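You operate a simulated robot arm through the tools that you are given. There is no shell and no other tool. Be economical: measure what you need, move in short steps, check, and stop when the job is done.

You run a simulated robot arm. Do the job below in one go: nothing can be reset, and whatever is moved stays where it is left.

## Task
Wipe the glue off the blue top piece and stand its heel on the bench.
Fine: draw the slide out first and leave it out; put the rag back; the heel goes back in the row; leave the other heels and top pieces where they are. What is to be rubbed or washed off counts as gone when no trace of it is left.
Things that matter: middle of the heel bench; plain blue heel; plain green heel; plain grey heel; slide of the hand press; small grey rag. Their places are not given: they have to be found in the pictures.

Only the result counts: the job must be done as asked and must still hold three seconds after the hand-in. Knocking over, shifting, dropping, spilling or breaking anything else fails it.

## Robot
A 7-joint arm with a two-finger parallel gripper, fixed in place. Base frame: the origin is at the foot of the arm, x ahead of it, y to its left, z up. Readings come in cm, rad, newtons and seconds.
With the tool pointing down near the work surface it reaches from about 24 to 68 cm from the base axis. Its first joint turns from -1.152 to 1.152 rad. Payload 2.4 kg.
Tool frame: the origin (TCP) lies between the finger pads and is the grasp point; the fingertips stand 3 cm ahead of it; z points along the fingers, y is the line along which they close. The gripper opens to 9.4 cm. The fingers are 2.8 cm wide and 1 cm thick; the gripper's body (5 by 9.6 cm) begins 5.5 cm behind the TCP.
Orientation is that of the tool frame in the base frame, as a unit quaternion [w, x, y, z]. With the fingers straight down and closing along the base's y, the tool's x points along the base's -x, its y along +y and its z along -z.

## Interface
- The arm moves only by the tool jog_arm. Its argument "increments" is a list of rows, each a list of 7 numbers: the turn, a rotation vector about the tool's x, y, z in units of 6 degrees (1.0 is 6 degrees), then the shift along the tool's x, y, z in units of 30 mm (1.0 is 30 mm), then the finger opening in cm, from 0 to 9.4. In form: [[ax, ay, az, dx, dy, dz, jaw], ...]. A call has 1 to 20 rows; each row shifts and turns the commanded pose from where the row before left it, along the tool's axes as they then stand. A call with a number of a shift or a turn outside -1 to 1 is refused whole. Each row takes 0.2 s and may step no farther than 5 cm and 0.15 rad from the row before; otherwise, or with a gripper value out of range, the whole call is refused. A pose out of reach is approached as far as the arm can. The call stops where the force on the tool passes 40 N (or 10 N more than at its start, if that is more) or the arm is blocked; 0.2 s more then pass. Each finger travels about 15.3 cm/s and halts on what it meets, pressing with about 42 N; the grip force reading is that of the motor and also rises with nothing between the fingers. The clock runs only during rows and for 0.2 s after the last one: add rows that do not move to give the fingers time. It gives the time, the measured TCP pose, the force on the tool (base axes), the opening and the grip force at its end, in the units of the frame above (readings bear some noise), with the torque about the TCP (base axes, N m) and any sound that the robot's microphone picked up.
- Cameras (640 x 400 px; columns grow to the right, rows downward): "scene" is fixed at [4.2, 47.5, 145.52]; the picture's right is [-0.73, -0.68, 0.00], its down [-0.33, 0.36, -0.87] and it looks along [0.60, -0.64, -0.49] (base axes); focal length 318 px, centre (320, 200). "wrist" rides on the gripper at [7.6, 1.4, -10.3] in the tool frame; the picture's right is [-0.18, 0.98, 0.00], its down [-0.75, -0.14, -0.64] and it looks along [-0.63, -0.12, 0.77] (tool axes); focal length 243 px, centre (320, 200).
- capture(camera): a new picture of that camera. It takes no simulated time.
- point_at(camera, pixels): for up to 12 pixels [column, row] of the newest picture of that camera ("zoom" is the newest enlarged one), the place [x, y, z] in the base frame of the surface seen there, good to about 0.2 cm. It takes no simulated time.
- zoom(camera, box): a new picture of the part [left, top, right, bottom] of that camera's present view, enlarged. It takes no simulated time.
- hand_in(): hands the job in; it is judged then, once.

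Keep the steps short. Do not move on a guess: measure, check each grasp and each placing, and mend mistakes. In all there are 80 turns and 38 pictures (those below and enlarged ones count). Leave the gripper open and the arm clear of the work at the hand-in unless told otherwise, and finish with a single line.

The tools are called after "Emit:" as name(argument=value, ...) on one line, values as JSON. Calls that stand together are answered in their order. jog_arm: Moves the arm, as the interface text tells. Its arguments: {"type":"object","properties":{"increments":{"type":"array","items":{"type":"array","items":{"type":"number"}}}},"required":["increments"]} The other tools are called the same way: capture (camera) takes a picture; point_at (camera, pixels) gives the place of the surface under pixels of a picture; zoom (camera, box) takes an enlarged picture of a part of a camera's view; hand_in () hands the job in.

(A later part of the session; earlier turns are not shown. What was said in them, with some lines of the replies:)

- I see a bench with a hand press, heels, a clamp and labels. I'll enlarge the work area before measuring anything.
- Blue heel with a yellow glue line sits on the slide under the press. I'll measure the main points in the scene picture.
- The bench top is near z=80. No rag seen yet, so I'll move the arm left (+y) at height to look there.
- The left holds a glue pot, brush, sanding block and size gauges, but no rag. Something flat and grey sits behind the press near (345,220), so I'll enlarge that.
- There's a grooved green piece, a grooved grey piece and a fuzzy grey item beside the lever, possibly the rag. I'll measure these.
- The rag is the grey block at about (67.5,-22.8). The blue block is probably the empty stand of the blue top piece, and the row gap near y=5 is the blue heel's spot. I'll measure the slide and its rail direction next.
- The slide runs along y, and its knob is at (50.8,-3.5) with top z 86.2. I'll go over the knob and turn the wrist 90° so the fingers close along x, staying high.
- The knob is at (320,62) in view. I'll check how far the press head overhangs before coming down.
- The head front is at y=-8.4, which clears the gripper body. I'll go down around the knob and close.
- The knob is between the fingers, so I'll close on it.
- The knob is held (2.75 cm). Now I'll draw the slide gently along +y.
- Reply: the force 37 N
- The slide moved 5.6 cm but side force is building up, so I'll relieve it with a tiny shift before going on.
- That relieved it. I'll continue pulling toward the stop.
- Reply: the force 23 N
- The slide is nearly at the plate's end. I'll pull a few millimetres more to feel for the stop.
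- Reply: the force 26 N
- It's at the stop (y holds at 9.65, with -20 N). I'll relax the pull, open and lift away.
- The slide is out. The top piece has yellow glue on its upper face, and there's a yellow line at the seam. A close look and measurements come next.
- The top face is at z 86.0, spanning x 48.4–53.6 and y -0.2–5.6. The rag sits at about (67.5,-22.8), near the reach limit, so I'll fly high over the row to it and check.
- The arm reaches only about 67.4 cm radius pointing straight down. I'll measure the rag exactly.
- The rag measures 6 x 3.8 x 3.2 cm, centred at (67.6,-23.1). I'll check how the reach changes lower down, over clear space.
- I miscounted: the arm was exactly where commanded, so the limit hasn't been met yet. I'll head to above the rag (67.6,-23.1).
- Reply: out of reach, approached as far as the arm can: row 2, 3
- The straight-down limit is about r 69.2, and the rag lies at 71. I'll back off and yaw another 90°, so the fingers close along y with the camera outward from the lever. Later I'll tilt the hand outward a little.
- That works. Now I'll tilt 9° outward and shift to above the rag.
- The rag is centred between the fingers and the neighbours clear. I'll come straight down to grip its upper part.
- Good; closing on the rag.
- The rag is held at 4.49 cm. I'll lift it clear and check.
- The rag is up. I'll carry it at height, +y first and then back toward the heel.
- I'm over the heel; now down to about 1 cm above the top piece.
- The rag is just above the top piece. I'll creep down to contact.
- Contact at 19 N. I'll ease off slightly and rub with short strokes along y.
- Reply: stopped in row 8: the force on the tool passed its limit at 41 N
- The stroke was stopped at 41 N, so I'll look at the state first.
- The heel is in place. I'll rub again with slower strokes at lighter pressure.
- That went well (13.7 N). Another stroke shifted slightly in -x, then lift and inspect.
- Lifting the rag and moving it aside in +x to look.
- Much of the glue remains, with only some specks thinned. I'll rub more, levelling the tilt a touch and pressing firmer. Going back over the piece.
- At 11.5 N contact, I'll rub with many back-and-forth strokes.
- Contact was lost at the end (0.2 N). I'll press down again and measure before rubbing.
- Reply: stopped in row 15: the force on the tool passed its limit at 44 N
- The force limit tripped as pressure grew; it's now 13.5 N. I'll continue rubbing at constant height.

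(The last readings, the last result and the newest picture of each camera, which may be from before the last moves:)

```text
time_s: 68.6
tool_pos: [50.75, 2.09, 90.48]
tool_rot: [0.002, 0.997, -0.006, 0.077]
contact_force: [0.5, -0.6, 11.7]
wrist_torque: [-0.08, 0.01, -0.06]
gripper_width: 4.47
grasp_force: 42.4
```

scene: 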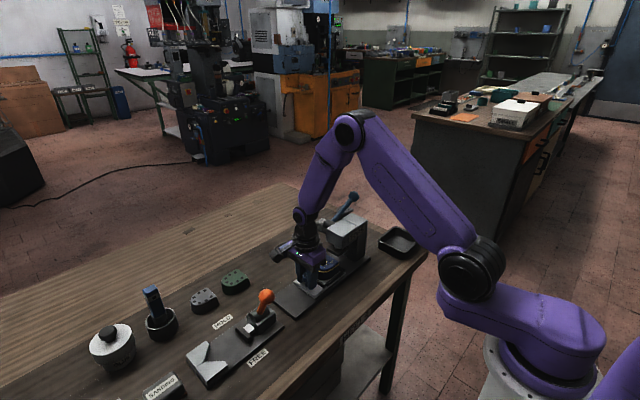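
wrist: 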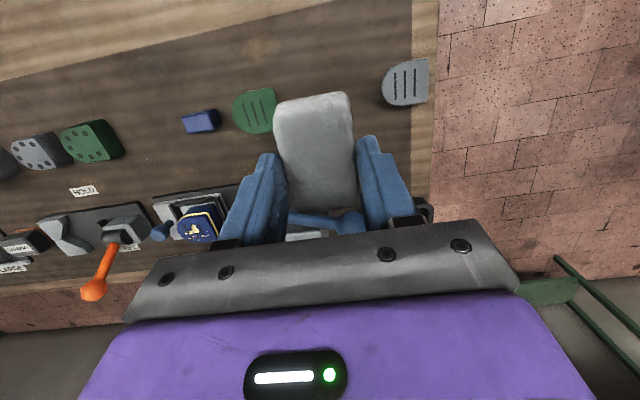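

Contact held at about 12 N. I'll lift aside and check the glue.

Emit:
jog_arm(increments=[[0, 0, 0, 0.08, 0, -0.494, 2.5], [0, 0, 0, 0.156, 0, -0.988, 2.5], [0, 0, 0, 0.156, 0, -0.988, 2.5], [0, 0, 0, 0.156, 0, -0.988, 2.5], [0, 0, 0, 0.988, 0, 0.156, 2.5], [0, 0, 0, 0.988, 0, 0.156, 2.5], [0, 0, 0, 0.988, 0, 0.156, 2.5]])

Emit:
zoom(camera="scene", box=[280, 240, 340, 290])

```text
time_s: 70.2
tool_pos: [59.73, 2.11, 100.96]
tool_rot: [0.001, 0.997, -0.005, 0.078]
contact_force: [0.0, -0.6, -0.6]
wrist_torque: [-0.01, 0.02, 0.0]
gripper_width: 4.48
grasp_force: 42.4
```

```text
8.00 times, centred on (310, 265) of scene
```

zoom: 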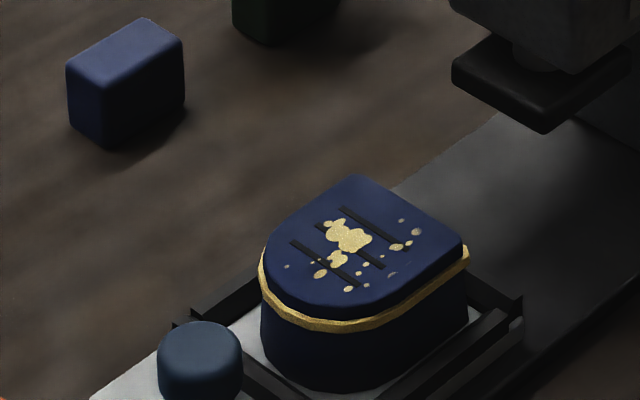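

The glue barely changed, and the knob has moved about 0.6 cm since the last picture. The slide was travelling along y with the rag, so nothing was being rubbed. I'll stroke across (x) instead, where the slide can't follow. First I'll measure the current positions.

Emit:
point_at(camera="zoom", pixels=[[200, 340], [345, 237], [345, 190], [275, 235], [455, 235], [330, 300], [287, 266], [416, 231], [348, 289], [330, 223]])

Emit:
jog_arm(increments=[[0, 0, 0, -0.978, 0, -0.154, 2.5], [0, 0, 0, -0.978, 0, -0.154, 2.5], [0, 0, 0, -0.978, 0, -0.154, 2.5], [0, 0, 0, -0.156, 0, 0.988, 2.5], [0, 0, 0, -0.156, 0, 0.988, 2.5], [0, 0, 0, -0.156, 0, 0.988, 2.5], [0, 0, 0, -0.04, 0, 0.27, 2.5], [0, 0, 0, 0, 0, 0, 2.5]])

```text
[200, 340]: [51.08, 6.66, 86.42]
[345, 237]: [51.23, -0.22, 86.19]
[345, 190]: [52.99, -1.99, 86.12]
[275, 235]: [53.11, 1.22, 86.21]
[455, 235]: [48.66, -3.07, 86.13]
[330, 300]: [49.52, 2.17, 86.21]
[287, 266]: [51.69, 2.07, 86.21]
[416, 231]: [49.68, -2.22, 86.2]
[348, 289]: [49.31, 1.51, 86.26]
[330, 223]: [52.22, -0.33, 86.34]
```

```text
time_s: 72.0
tool_pos: [50.79, 2.32, 91.04]
tool_rot: [0.001, 0.997, -0.004, 0.079]
contact_force: [0.2, 0.2, -1.7]
wrist_torque: [0.0, 0.0, -0.01]
gripper_width: 4.46
grasp_force: 41.9
```

The slide has crept in by 2.7 cm, so the heel is now centred at y≈0. I'll shift there and make contact.

Emit:
jog_arm(increments=[[0, 0, 0, 0, 0.77, 0, 2.5], [0, 0, 0, -0.015, 0, 0.1, 2.5], [0, 0, 0, -0.004, 0, 0.03, 2.5], [0, 0, 0, -0.003, 0, 0.02, 2.5], [0, 0, 0, 0, 0, 0, 2.5]])

```text
time_s: 73.2
tool_pos: [50.79, -0.07, 90.75]
tool_rot: [0.0, 0.997, -0.004, 0.078]
contact_force: [-1.0, 0.1, -0.5]
wrist_torque: [-0.04, 0.01, 0.0]
gripper_width: 4.46
grasp_force: 42.1
```

Emit:
jog_arm(increments=[[0, 0, 0, -0.004, 0, 0.03, 2.5], [0, 0, 0, -0.003, 0, 0.02, 2.5], [0, 0, 0, -0.003, 0, 0.015, 2.5], [0, 0, 0, 0, 0, 0, 2.5]])

```text
time_s: 74.2
tool_pos: [50.91, -0.06, 90.67]
tool_rot: [0.003, 0.997, -0.004, 0.079]
contact_force: [-4.3, -1.3, 17.2]
wrist_torque: [-0.08, 0.24, -0.03]
gripper_width: 4.47
grasp_force: 41.9
```

At 17 N contact, I'll stroke along x and watch the force.

Emit:
jog_arm(increments=[[0, 0, 0, -0.12, 0, -0.024, 2.5], [0, 0, 0, -0.165, 0, -0.026, 2.5], [0, 0, 0, -0.12, 0, -0.019, 2.5], [0, 0, 0, 0.12, 0, 0.019, 2.5], [0, 0, 0, 0.165, 0, 0.026, 2.5], [0, 0, 0, 0.165, 0, 0.026, 2.5], [0, 0, 0, 0.165, 0, 0.026, 2.5], [0, 0, 0, 0.165, 0, 0.026, 2.5], [0, 0, 0, 0, 0, 0, 2.5]])

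```text
time_s: 75.5
tool_pos: [50.41, -0.17, 90.58]
tool_rot: [0.002, 0.997, -0.004, 0.075]
contact_force: [-8.1, -0.1, 15.5]
wrist_torque: [-0.04, 0.17, 0.0]
gripper_width: 4.45
grasp_force: 41.7
stopped in row 6: the force on the tool passed its limit at 47 N (the readings are from after the stop); the commanded pose is now the measured one
```

The limit tripped at 47 N while moving +x. I'll ease off a little and use lighter pressure.

Emit:
jog_arm(increments=[[0, 0.05, 0, 0.001, 0, -0.025, 2.5], [0, 0, 0, 0, 0, 0, 2.5]])

```text
time_s: 76.1
tool_pos: [50.44, -0.15, 90.64]
tool_rot: [0.001, 0.997, -0.005, 0.078]
contact_force: [-5.8, 0.7, 10.7]
wrist_torque: [-0.02, 0.23, -0.01]
gripper_width: 4.46
grasp_force: 42.0
```

Emit:
jog_arm(increments=[[0, 0, 0, 0.1, 0, 0.008, 2.5], [0, 0, 0, 0.12, 0, 0.019, 2.5], [0, 0, 0, 0.12, 0, 0.019, 2.5], [0, 0, 0, 0.12, 0, 0.019, 2.5], [0, 0, 0, 0, 0, 0, 2.5]])

```text
time_s: 77.3
tool_pos: [51.82, -0.14, 90.58]
tool_rot: [0.001, 0.997, -0.005, 0.077]
contact_force: [-1.9, 0.6, 2.2]
wrist_torque: [-0.02, 0.07, 0.0]
gripper_width: 4.46
grasp_force: 41.7
```

Emit:
jog_arm(increments=[[0, 0, 0, -0.1, 0, 0.0, 2.5], [0, 0, 0, -0.13, 0, -0.02, 2.5], [0, 0, 0, -0.13, 0, -0.02, 2.5], [0, 0, 0, -0.13, 0, -0.02, 2.5], [0, 0, 0, -0.13, 0, -0.02, 2.5], [0, 0, 0, -0.13, 0, -0.02, 2.5], [0, 0, 0, -0.1, 0, -0.016, 2.5], [0, 0, 0, 0.1, 0, 0.016, 2.5], [0, 0, 0, 0.13, 0, 0.02, 2.5], [0, 0, 0, 0.13, 0, 0.02, 2.5], [0, 0, 0, 0.13, 0, 0.02, 2.5], [0, 0, 0, 0.13, 0, 0.02, 2.5], [0, 0, 0, 0.13, 0, 0.02, 2.5], [0, 0, 0, 0.1, 0, 0.016, 2.5], [0, 0, 0, 0, 0, 0, 2.5]])

```text
time_s: 79.8
tool_pos: [50.33, -0.12, 90.57]
tool_rot: [0.0, 0.997, -0.005, 0.072]
contact_force: [-9.1, -0.8, 15.9]
wrist_torque: [-0.06, 0.1, -0.03]
gripper_width: 4.45
grasp_force: 41.8
stopped in row 12: the force on the tool passed its limit at 47 N (the readings are from after the stop); the commanded pose is now the measured one
```

Pushing +x digs in, while pulling -x runs smoothly. I'll wipe with pull strokes only: lift, return, press, pull. Tilt is restored too.

Emit:
jog_arm(increments=[[0, 0.12, 0, 0.015, 0, -0.1, 2.5], [0, 0, 0, 0.24, 0, 0.038, 2.5], [0, 0, 0, 0.24, 0, 0.038, 2.5], [0, 0, 0, -0.015, 0, 0.1, 2.5], [0, 0, 0, 0, 0, 0, 2.5]])

```text
time_s: 81.0
tool_pos: [51.95, -0.08, 90.58]
tool_rot: [-0.001, 0.997, -0.005, 0.078]
contact_force: [-2.4, 0.1, 12.6]
wrist_torque: [-0.08, 0.22, -0.04]
gripper_width: 4.48
grasp_force: 41.2
```

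At 12.6 N, I'll pull in -x, then lift, return and pull again.

Emit:
jog_arm(increments=[[0, 0, 0, -0.15, 0, -0.024, 2.5], [0, 0, 0, -0.2, 0, -0.031, 2.5], [0, 0, 0, -0.2, 0, -0.031, 2.5], [0, 0, 0, -0.2, 0, -0.031, 2.5], [0, 0, 0, -0.15, 0, -0.024, 2.5], [0, 0, 0, 0.015, 0, -0.1, 2.5], [0, 0, 0, 0.45, 0, 0.07, 2.5], [0, 0, 0, 0.45, 0, 0.07, 2.5], [0, 0, 0, -0.015, 0, 0.1, 2.5], [0, 0, 0, -0.15, 0, -0.024, 2.5], [0, 0, 0, -0.2, 0, -0.031, 2.5], [0, 0, 0, -0.2, 0, -0.031, 2.5], [0, 0, 0, -0.2, 0, -0.031, 2.5], [0, 0, 0, -0.15, 0, -0.024, 2.5], [0, 0, 0, 0, 0, 0, 2.5]])

```text
time_s: 84.2
tool_pos: [49.1, -0.09, 90.53]
tool_rot: [0.001, 0.997, -0.005, 0.079]
contact_force: [9.0, -0.1, 12.4]
wrist_torque: [-0.1, -0.59, 0.03]
gripper_width: 4.45
grasp_force: 41.9
```

Those pulls ran well, with 9 N of friction. I'll lift aside and see whether the glue reacts.

Emit:
jog_arm(increments=[[0, 0, 0, 0.08, 0, -0.494, 2.5], [0, 0, 0, 0.156, 0, -0.988, 2.5], [0, 0, 0, 0.156, 0, -0.988, 2.5], [0, 0, 0, 0.156, 0, -0.988, 2.5], [0, 0, 0, 0.988, 0, 0.156, 2.5], [0, 0, 0, 0.988, 0, 0.156, 2.5], [0, 0, 0, 0.988, 0, 0.156, 2.5], [0, 0, 0, 0.494, 0, 0.078, 2.5]])

Emit:
zoom(camera="scene", box=[280, 240, 340, 290])

```text
time_s: 86.0
tool_pos: [59.5, -0.14, 100.87]
tool_rot: [0.0, 0.997, -0.004, 0.077]
contact_force: [0.1, 0.3, -0.4]
wrist_torque: [-0.02, 0.01, 0.04]
gripper_width: 4.48
grasp_force: 41.9
```

```text
8.00 times, centred on (310, 265) of scene
```

zoom: 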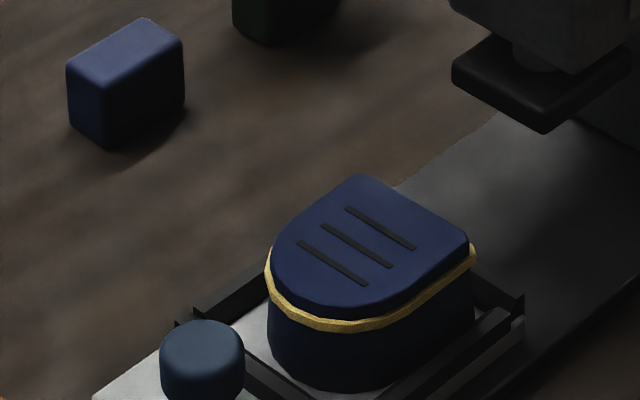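

The smear on the top face is completely gone. The gold band at the seam remains, and I can't tell whether it's glue or part of the piece. I'll test it with one gentle rub: lower the rag beside the +x flank and touch the band.

Emit:
jog_arm(increments=[[0, 0, 0, -0.87, 0, -0.137, 2.5], [0, 0, 0, -0.156, 0, 0.988, 2.5], [0, 0, 0, -0.156, 0, 0.988, 2.5], [0, 0, 0, -0.156, 0, 0.988, 2.5], [0, 0, 0, -0.156, 0, 0.988, 2.5], [0, 0, 0, 0, 0, 0, 2.5]])

Emit:
zoom(camera="scene", box=[270, 225, 350, 295])

```text
time_s: 87.3
tool_pos: [56.89, -0.06, 88.76]
tool_rot: [-0.001, 0.997, -0.004, 0.078]
contact_force: [0.1, 0.0, -0.7]
wrist_torque: [0.05, 0.02, 0.01]
gripper_width: 4.44
grasp_force: 41.9
```

```text
5.71 times, centred on (310, 260) of scene
```

zoom: 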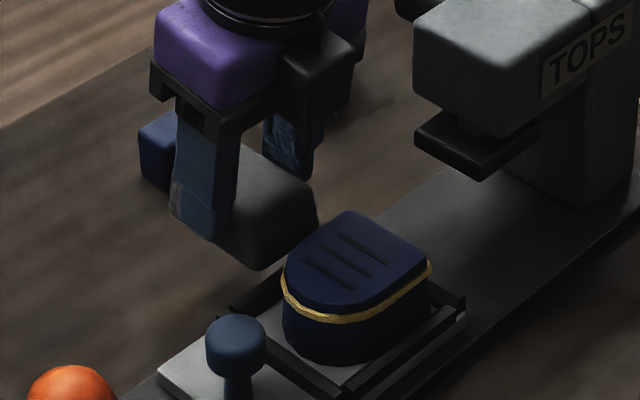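

The rag is right next to the heel's +x flank. I'll close in slowly to touch.

Emit:
jog_arm(increments=[[0, 0, 0, -0.1, 0, -0.016, 2.5], [0, 0, 0, -0.06, 0, -0.01, 2.5], [0, 0, 0, 0, 0, 0, 2.5]])

```text
time_s: 88.2
tool_pos: [56.59, -0.15, 88.99]
tool_rot: [0.001, 0.997, -0.004, 0.078]
contact_force: [-0.3, 0.3, -0.2]
wrist_torque: [-0.01, 0.02, -0.01]
gripper_width: 4.48
grasp_force: 41.3
```

Emit:
jog_arm(increments=[[0, 0, 0, -0.06, 0, -0.01, 2.5], [0, 0, 0, -0.06, 0, -0.01, 2.5], [0, 0, 0, -0.06, 0, -0.01, 2.5], [0, 0, 0, 0, 0, 0, 2.5]])

```text
time_s: 89.2
tool_pos: [56.14, -0.13, 89.17]
tool_rot: [0.0, 0.997, -0.004, 0.082]
contact_force: [14.9, 0.0, 4.0]
wrist_torque: [-0.06, -0.5, 0.21]
gripper_width: 4.45
grasp_force: 42.3
```

Contact at 15 N on the flank. A little y and z rubbing here, eased off slightly.

Emit:
jog_arm(increments=[[0, 0, 0, 0.01, 0, 0.0, 2.5], [0, 0, 0, 0, -0.15, 0, 2.5], [0, 0, 0, 0, -0.15, 0, 2.5], [0, 0, 0, 0, -0.15, 0, 2.5], [0, 0, 0, 0, 0.15, 0, 2.5], [0, 0, 0, 0, 0.15, 0, 2.5], [0, 0, 0, 0, 0.15, 0, 2.5], [0, 0, 0, -0.02, 0, 0.1, 2.5], [0, 0, 0, 0.02, 0, -0.1, 2.5], [0, 0, 0, 0, -0.15, 0, 2.5], [0, 0, 0, 0, -0.15, 0, 2.5], [0, 0, 0, 0, 0.15, 0, 2.5], [0, 0, 0, 0, 0.15, 0, 2.5]])

```text
time_s: 92.0
tool_pos: [56.1, -0.08, 89.06]
tool_rot: [-0.001, 0.997, -0.004, 0.079]
contact_force: [15.8, 1.3, 5.4]
wrist_torque: [-0.03, -0.59, 0.2]
gripper_width: 4.48
grasp_force: 42.1
```

Backing off and lifting, then a look at that flank with the wrist camera.

Emit:
jog_arm(increments=[[0, 0, 0, 0.3, 0, 0.047, 2.5], [0, 0, 0, 0.6, 0, 0, 2.5], [0, 0, 0, 0.156, 0, -0.988, 2.5], [0, 0, 0, 0.156, 0, -0.988, 2.5], [0, 0, 0, 0.156, 0, -0.988, 2.5], [0, 0, 0, 0, 1, 0, 2.5], [0, 0, 0, 0, 1, 0, 2.5], [0, 0, 0, 0, 0.5, 0, 2.5], [0, 0, 0, 0, 0, 0, 2.5]])

Emit:
capture(camera="wrist")

```text
time_s: 94.0
tool_pos: [58.65, -7.72, 98.29]
tool_rot: [-0.001, 0.997, -0.004, 0.077]
contact_force: [0.1, -0.7, 0.0]
wrist_torque: [0.01, 0.0, -0.02]
gripper_width: 4.46
grasp_force: 41.9
```

```text
7 pictures are left
```

wrist: 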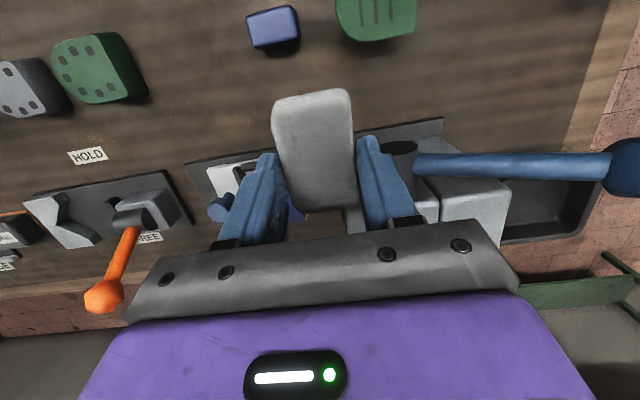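

The band is hidden behind the rag from here. I'll carry the rag toward its place, since from there the wrist camera sees the heel's +x flank.

Emit:
jog_arm(increments=[[0, 0, 0, 0.156, 0, -0.97, 2.5], [0, 0, 0, 0.156, 0, -0.97, 2.5], [0, 0, 0, 0.156, 0, -0.97, 2.5], [0, 0, 0, 0.9, 0, 0.142, 2.5], [0, 0, 0, 0.9, 0, 0.142, 2.5], [0, 0, 0, 0.9, 0, 0.142, 2.5], [0, 0, 0, 0, 1, 0, 2.5], [0, 0, 0, 0, 1, 0, 2.5], [0, 0, 0, 0, 1, 0, 2.5], [0, 0, 0, 0, 1, 0, 2.5], [0, 0, 0, 0, 1, 0, 2.5], [0, 0, 0, 0, 0.1, 0, 2.5], [0, 0, 0, 0, 0, 0, 2.5]])

Emit:
zoom(camera="wrist", box=[130, 180, 250, 260])

```text
time_s: 96.8
tool_pos: [66.67, -22.97, 106.97]
tool_rot: [-0.001, 0.997, -0.004, 0.077]
contact_force: [-0.5, 0.3, -0.3]
wrist_torque: [0.0, 0.02, -0.04]
gripper_width: 4.47
grasp_force: 42.7
```

```text
5.00 times, centred on (190, 220) of wrist
```

zoom: 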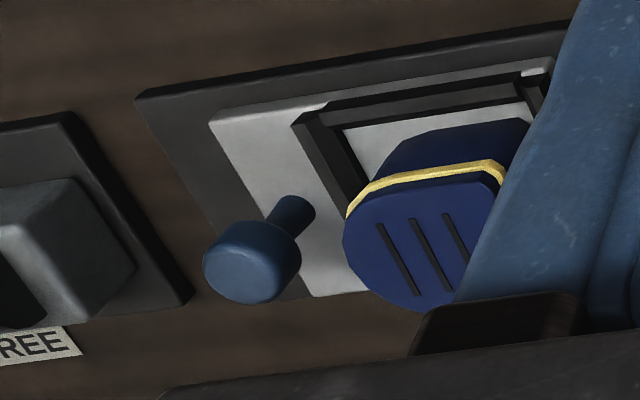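

The band on the rubbed flank is unchanged, while the smear vanished after proper rubbing. So the band is the finished seam, and the face is clean. Now I'll lower the rag back to its spot.

Emit:
jog_arm(increments=[[0, 0, 0, -0.08, 0.03, 1, 2.5], [0, 0, 0, -0.156, 0, 0.988, 2.5], [0, 0, 0, -0.156, 0, 0.988, 2.5], [0, 0, 0, -0.156, 0, 0.988, 2.5], [0, 0, 0, -0.156, 0, 0.988, 2.5], [0, 0, 0, -0.156, 0, 0.988, 2.5], [0, 0, 0, -0.15, 0, 0.95, 2.5], [0, 0, 0, -0.05, 0, 0.35, 2.5], [0, 0, 0, 0, 0, 0, 2.5]])

```text
time_s: 98.8
tool_pos: [67.03, -23.06, 85.02]
tool_rot: [0.001, 0.997, -0.004, 0.078]
contact_force: [-0.1, -0.4, 0.0]
wrist_torque: [0.01, -0.02, 0.01]
gripper_width: 4.47
grasp_force: 41.9
```

Emit:
jog_arm(increments=[[0, 0, 0, -0.01, 0, 0.05, 2.5], [0, 0, 0, -0.005, 0, 0.03, 2.5], [0, 0, 0, -0.005, 0, 0.03, 2.5], [0, 0, 0, 0, 0, 0, 2.5]])

```text
time_s: 99.8
tool_pos: [66.83, -22.96, 84.72]
tool_rot: [-0.001, 0.997, -0.004, 0.078]
contact_force: [-0.7, 0.3, -0.9]
wrist_torque: [0.03, 0.01, 0.01]
gripper_width: 4.46
grasp_force: 42.1
```

Emit:
jog_arm(increments=[[0, 0, 0, -0.005, 0, 0.03, 2.5], [0, 0, 0, -0.005, 0, 0.03, 2.5], [0, 0, 0, 0, 0, 0, 2.5]])

```text
time_s: 100.5
tool_pos: [66.94, -23.16, 84.45]
tool_rot: [0.0, 0.997, -0.004, 0.077]
contact_force: [0.7, -0.1, -1.0]
wrist_torque: [0.03, -0.02, -0.03]
gripper_width: 4.46
grasp_force: 42.4
```

Emit:
jog_arm(increments=[[0, 0, 0, -0.005, 0, 0.025, 2.5], [0, 0, 0, -0.004, 0, 0.02, 2.5], [0, 0, 0, 0, 0, 0, 2.5]])

```text
time_s: 101.3
tool_pos: [66.95, -23.09, 84.52]
tool_rot: [0.0, 0.997, -0.004, 0.078]
contact_force: [-0.2, 0.9, 3.6]
wrist_torque: [0.02, -0.09, 0.06]
gripper_width: 4.49
grasp_force: 41.9
```

The rag touches the bench (3.6 N). I'll open and go straight up.

Emit:
jog_arm(increments=[[0, 0, 0, 0, 0, 0, 5], [0, 0, 0, 0, 0, 0, 6.5], [0, 0, 0, 0, 0, 0, 7], [0, 0, 0, 0.08, 0, -0.494, 7], [0, 0, 0, 0.156, 0, -0.988, 7], [0, 0, 0, 0.156, 0, -0.988, 7], [0, 0, 0, 0.156, 0, -0.988, 7], [0, 0, 0, 0.156, 0, -0.988, 7], [0, 0, 0, 0.156, 0, -0.988, 7], [0, 0, 0, 0.156, 0, -0.988, 7], [0, 0, 0, 0.1, 0, -0.6, 7]])

Emit:
capture(camera="wrist")

```text
time_s: 103.8
tool_pos: [67.03, -23.15, 105.75]
tool_rot: [0.0, 0.997, -0.006, 0.077]
contact_force: [0.3, -0.5, -0.1]
wrist_torque: [0.03, 0.01, 0.03]
gripper_width: 6.99
grasp_force: 0.1
```

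```text
5 pictures are left
```

wrist: 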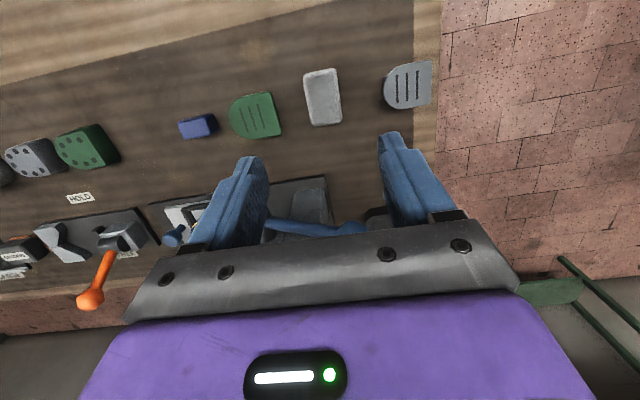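

The rag is back in place. The slide must be fully out again, so I'll move off, level the tool and yaw back so the fingers close along x.

Emit:
jog_arm(increments=[[0, 0, 0, 0, -1, 0, 7], [0, 0, 0, 0, -1, 0, 7], [0, 0, 0, -0.83, -1, -0.13, 7], [0, 0, 0, -0.83, -1, -0.13, 7], [0, 0, 0, -0.83, -1, -0.13, 7], [0, -0.74, 0, 0, 0, 0, 7], [0, -0.74, 0, 0, 0, 0, 7], [0, 0, -1, 0, 0, 0, 7], [0, 0, -1, 0, 0, 0, 7], [0, 0, -1, 0, 0, 0, 7], [0, 0, -1, 0, 0, 0, 7], [0, 0, -1, 0, 0, 0, 7], [0, 0, -1, 0, 0, 0, 7], [0, 0, -1, 0, 0, 0, 7], [0, 0, -1, 0, 0, 0, 7], [0, 0, -1, 0, 0, 0, 7], [0, 0, -1, 0, 0, 0, 7], [0, 0, -1, 0, 0, 0, 7], [0, 0, -1, 0, 0, 0, 7], [0, 0, -1, 0, 0, 0, 7]])

```text
time_s: 108.0
tool_pos: [59.65, -8.13, 105.88]
tool_rot: [0.0, 0.779, 0.626, 0.0]
contact_force: [0.3, -0.6, -0.2]
wrist_torque: [0.0, -0.01, 0.01]
gripper_width: 7.01
grasp_force: 0.0
```

Finishing the yaw, then going over the knob (≈51, 6.8) and down partway.

Emit:
jog_arm(increments=[[0, 0, -1, 0, 0, 0, 7], [0, 0, -1.0, 0, 0, 0, 7], [0, 0, -0.07, 0, 0, 0, 7], [0, 0, 0, 1, -0.58, 0, 7], [0, 0, 0, 1, -0.58, 0, 7], [0, 0, 0, 1, -0.58, 0, 7], [0, 0, 0, 1, -0.58, 0, 7], [0, 0, 0, 1, -0.58, 0, 6], [0, 0, 0, 0, 0, 1, 6], [0, 0, 0, 0, 0, 1, 6], [0, 0, 0, 0, 0, 1, 6], [0, 0, 0, 0, 0, 1, 6], [0, 0, 0, 0, 0, 0.6, 6], [0, 0, 0, 0, 0, 0, 6]])

Emit:
capture(camera="wrist")

```text
time_s: 111.0
tool_pos: [50.97, 7.15, 91.93]
tool_rot: [0.0, 0.708, 0.706, 0.0]
contact_force: [0.5, 1.0, 0.0]
wrist_torque: [-0.04, -0.04, 0.0]
gripper_width: 5.99
grasp_force: 0.0
```

```text
4 pictures are left
```

wrist: 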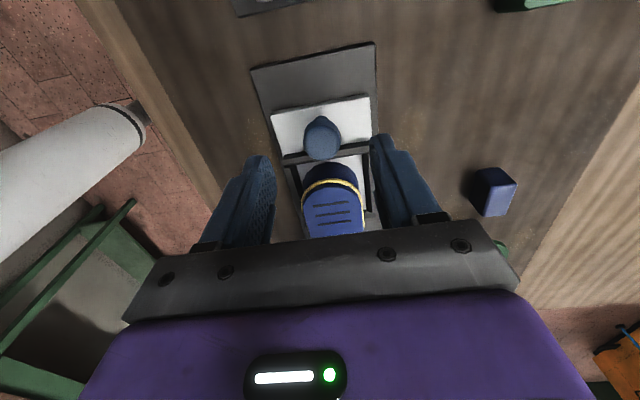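

I'll get the knob's exact place and the heel's outline.

Emit:
point_at(camera="wrist", pixels=[[322, 138], [322, 118], [335, 190], [308, 205], [360, 200], [318, 233], [364, 225], [333, 180], [335, 232], [300, 104], [492, 185], [362, 188]])

```text
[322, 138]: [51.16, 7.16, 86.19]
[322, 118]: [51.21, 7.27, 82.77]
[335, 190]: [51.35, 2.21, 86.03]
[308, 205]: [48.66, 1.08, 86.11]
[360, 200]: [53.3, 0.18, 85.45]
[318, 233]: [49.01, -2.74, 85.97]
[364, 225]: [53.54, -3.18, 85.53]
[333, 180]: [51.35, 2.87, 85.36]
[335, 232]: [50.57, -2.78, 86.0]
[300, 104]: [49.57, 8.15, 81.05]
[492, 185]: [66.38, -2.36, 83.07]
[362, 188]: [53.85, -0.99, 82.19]
```

The knob is at (51.1, 7.1), right under the tool. I'll go down and close on it.

Emit:
jog_arm(increments=[[0, 0, 0, 0, 0.03, 1, 6], [0, 0, 0, -0.02, 0, 1, 6], [0, 0, 0, 0, 0, 0.09, 6], [0, 0, 0, 0, 0, 0, 3], [0, 0, 0, 0, 0, 0, 1], [0, 0, 0, 0, 0, 0, 1], [0, 0, 0, 0, 0, 0, 1]])

```text
time_s: 112.5
tool_pos: [51.1, 6.93, 85.67]
tool_rot: [-0.001, 0.707, 0.707, -0.002]
contact_force: [-10.1, -0.3, -0.5]
wrist_torque: [-0.03, 0.09, -0.08]
gripper_width: 2.73
grasp_force: 45.1
```

Knob held; pulling +y to the stop (~9.65).

Emit:
jog_arm(increments=[[0, 0, 0, 0.1, -0.01, 0, 1], [0, 0, 0, 0.15, 0, 0, 1], [0, 0, 0, 0.15, 0, 0, 1], [0, 0, 0, 0.15, 0, 0, 1], [0, 0, 0, 0.15, 0, 0, 1], [0, 0, 0, 0.12, 0, 0, 1], [0, 0, 0, 0.08, 0, 0, 1], [0, 0, 0, 0.05, 0, 0, 1], [0, 0, 0, 0, 0, 0, 1]])

```text
time_s: 114.5
tool_pos: [51.0, 9.81, 85.72]
tool_rot: [0.0, 0.708, 0.706, 0.0]
contact_force: [5.2, -0.7, -32.5]
wrist_torque: [0.17, 0.0, 0.04]
gripper_width: 2.75
grasp_force: 44.9
```

Emit:
jog_arm(increments=[[0, 0, 0, 0, 0, 0.025, 1], [0, 0, 0, 0.04, 0, 0, 1], [0, 0, 0, 0.03, 0, 0, 1], [0, 0, 0, 0, 0, 0, 1]])

```text
time_s: 115.5
tool_pos: [51.03, 9.88, 85.58]
tool_rot: [0.0, 0.708, 0.706, 0.0]
contact_force: [-1.3, -10.8, -5.3]
wrist_torque: [-0.23, 0.13, 0.14]
gripper_width: 2.75
grasp_force: 45.4
```

The slide is at its stop. I'll release, rise and move over the heel (centre ≈ 51.1, 2.95).

Emit:
jog_arm(increments=[[0, 0, 0, -0.07, 0, 0, 1], [0, 0, 0, 0, 0, 0, 3.5], [0, 0, 0, 0, 0, 0, 5], [0, 0, 0, 0, 0, -0.5, 5], [0, 0, 0, 0, 0, -1, 5], [0, 0, 0, 0, 0, -1, 6], [0, 0, 0, 0, 0, -1, 7.4], [0, 0, 0, -0.8, 0.01, 0, 7.4], [0, 0, 0, -0.8, 0.01, 0, 7.4], [0, 0, 0, -0.7, 0, 0, 7.4], [0, 0, 0, 0, 0, 0, 7.4]])

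Emit:
capture(camera="wrist")

```text
time_s: 118.0
tool_pos: [51.01, 3.04, 96.25]
tool_rot: [0.0, 0.708, 0.707, 0.0]
contact_force: [0.8, 0.0, -0.7]
wrist_torque: [0.01, 0.02, 0.0]
gripper_width: 7.41
grasp_force: 0.1
```

```text
3 pictures are left
```

wrist: 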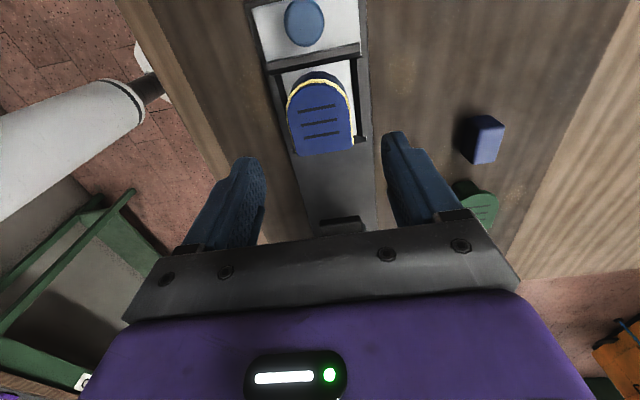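

Emit:
point_at(camera="wrist", pixels=[[319, 84], [292, 120], [352, 115], [296, 150], [352, 148], [322, 150], [304, 22], [320, 120], [484, 145]])

```text
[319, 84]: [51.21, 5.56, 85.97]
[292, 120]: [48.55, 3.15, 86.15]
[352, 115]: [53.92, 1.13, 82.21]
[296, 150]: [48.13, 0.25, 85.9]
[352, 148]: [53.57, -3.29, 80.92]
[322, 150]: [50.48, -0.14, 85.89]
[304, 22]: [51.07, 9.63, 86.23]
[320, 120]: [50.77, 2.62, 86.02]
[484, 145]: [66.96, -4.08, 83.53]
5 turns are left
```

The heel is centred under the tool and few turns remain. I'll go down, grip the flanks, lift, and carry it to the gap in the row in one call.

Emit:
jog_arm(increments=[[0, 0, 0, -0.05, 0, 1, 7.4], [0, 0, 0, 0, 0, 1, 7.4], [0, 0, 0, 0, 0, 1, 7.4], [0, 0, 0, 0, 0, 0.25, 7.4], [0, 0, 0, 0, 0, 0, 5.5], [0, 0, 0, 0, 0, 0, 4], [0, 0, 0, 0, 0, 0, 4], [0, 0, 0, 0, 0, 0, 4], [0, 0, 0, 0, 0, -0.3, 4], [0, 0, 0, 0, 0, -1, 4], [0, 0, 0, 0, 0, -1, 4], [0, 0, 0, 0, 0, -1, 4], [0, 0, 0, 0, 0.7, 0, 4], [0, 0, 0, 0.12, 0.9, 0, 4], [0, 0, 0, 0.2, 0.9, 0, 4], [0, 0, 0, 0.2, 0.9, 0, 4], [0, 0, 0, 0.2, 0.9, 0, 4], [0, 0, 0, 0.1, 0.9, 0, 4], [0, 0, 0, 0, 0, 0, 4]])

Emit:
zoom(camera="scene", box=[200, 180, 380, 300])

```text
time_s: 122.0
tool_pos: [66.61, 5.11, 96.42]
tool_rot: [-0.001, 0.708, 0.707, -0.001]
contact_force: [1.0, 0.1, -1.2]
wrist_torque: [0.01, 0.01, 0.01]
gripper_width: 5.48
grasp_force: 42.0
```

```text
3.33 times, centred on (290, 240) of scene
4 turns are left
```

zoom: 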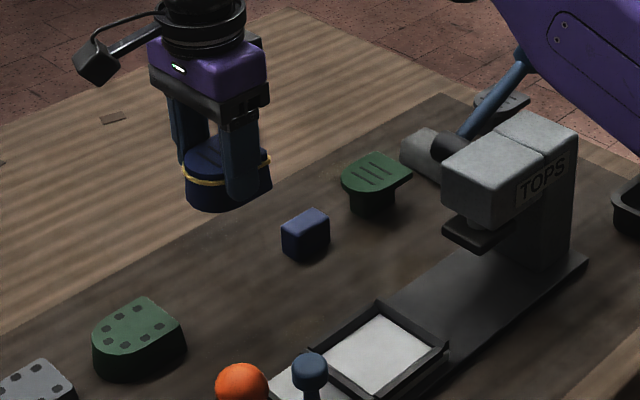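

The heel is held and the slide stays out. I'll lower the heel into the row gap with a slow finish.

Emit:
jog_arm(increments=[[0, 0, 0, 0, 0, 1, 4], [0, 0, 0, 0, 0, 1, 4], [0, 0, 0, 0, 0, 1, 4], [0, 0, 0, 0, 0, 0.7, 4], [0, 0, 0, 0, 0, 0.2, 4], [0, 0, 0, 0, 0, 0.03, 4], [0, 0, 0, 0, 0, 0.03, 4], [0, 0, 0, 0, 0, 0.02, 4], [0, 0, 0, 0, 0, 0.02, 4], [0, 0, 0, 0, 0, 0.02, 4], [0, 0, 0, 0, 0, 0, 4]])

```text
time_s: 124.3
tool_pos: [66.72, 5.06, 84.31]
tool_rot: [0.0, 0.708, 0.706, 0.001]
contact_force: [1.2, 0.0, -0.6]
wrist_torque: [-0.01, 0.07, -0.01]
gripper_width: 5.46
grasp_force: 42.6
3 turns are left
```

No contact yet (84.3), and the bench should be within a millimetre or two. I'll ease down the last bit, open and rise straight up.

Emit:
jog_arm(increments=[[0, 0, 0, 0, 0, 0.015, 4], [0, 0, 0, 0, 0, 0.015, 4], [0, 0, 0, 0, 0, 0.015, 4], [0, 0, 0, 0, 0, 0, 4], [0, 0, 0, 0, 0, 0, 5.8], [0, 0, 0, 0, 0, 0, 6.6], [0, 0, 0, 0, 0, 0, 7.4], [0, 0, 0, 0, 0, 0, 7.4], [0, 0, 0, 0, 0, -0.3, 7.4], [0, 0, 0, 0, 0, -0.7, 7.4], [0, 0, 0, 0, 0, -1, 7.4], [0, 0, 0, 0, 0, -1, 7.4], [0, 0, 0, 0, 0, -1, 7.4], [0, 0, 0, 0, 0, -1, 7.4], [0, 0, 0, 0, 0, -1, 9], [0, 0, 0, 0, 0, -1, 9], [0, 0, 0, 0, 0, 0, 9]])

Emit:
zoom(camera="scene", box=[190, 180, 400, 320])

```text
time_s: 128.0
tool_pos: [66.48, 4.95, 105.26]
tool_rot: [0.0, 0.709, 0.705, 0.0]
contact_force: [1.3, 0.7, 0.3]
wrist_torque: [0.02, -0.01, 0.02]
gripper_width: 9.03
grasp_force: 0.1
```

```text
2.86 times, centred on (295, 250) of scene
2 turns are left
```

zoom: 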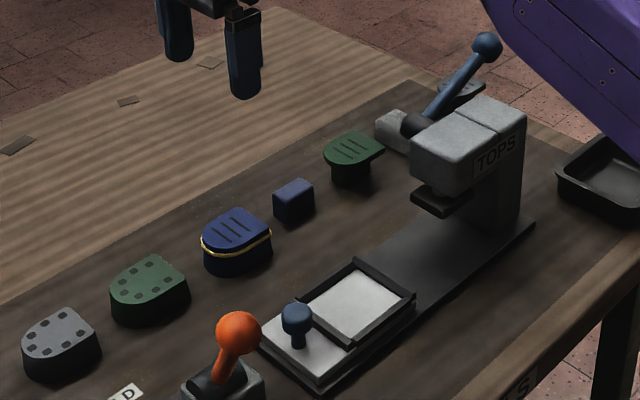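

The heel stands in the row beside the green one with its face clean. The slide is out, the rag is back, and the arm is clear with the gripper open. Handing in.

Emit:
hand_in()

```text
The job is handed in.
```

The glue smear is off the blue top piece and its heel stands back in the row, with the slide out and the rag back; a gold band at the seam, which a test rub didn't change, is still there and I took it as part of the piece.
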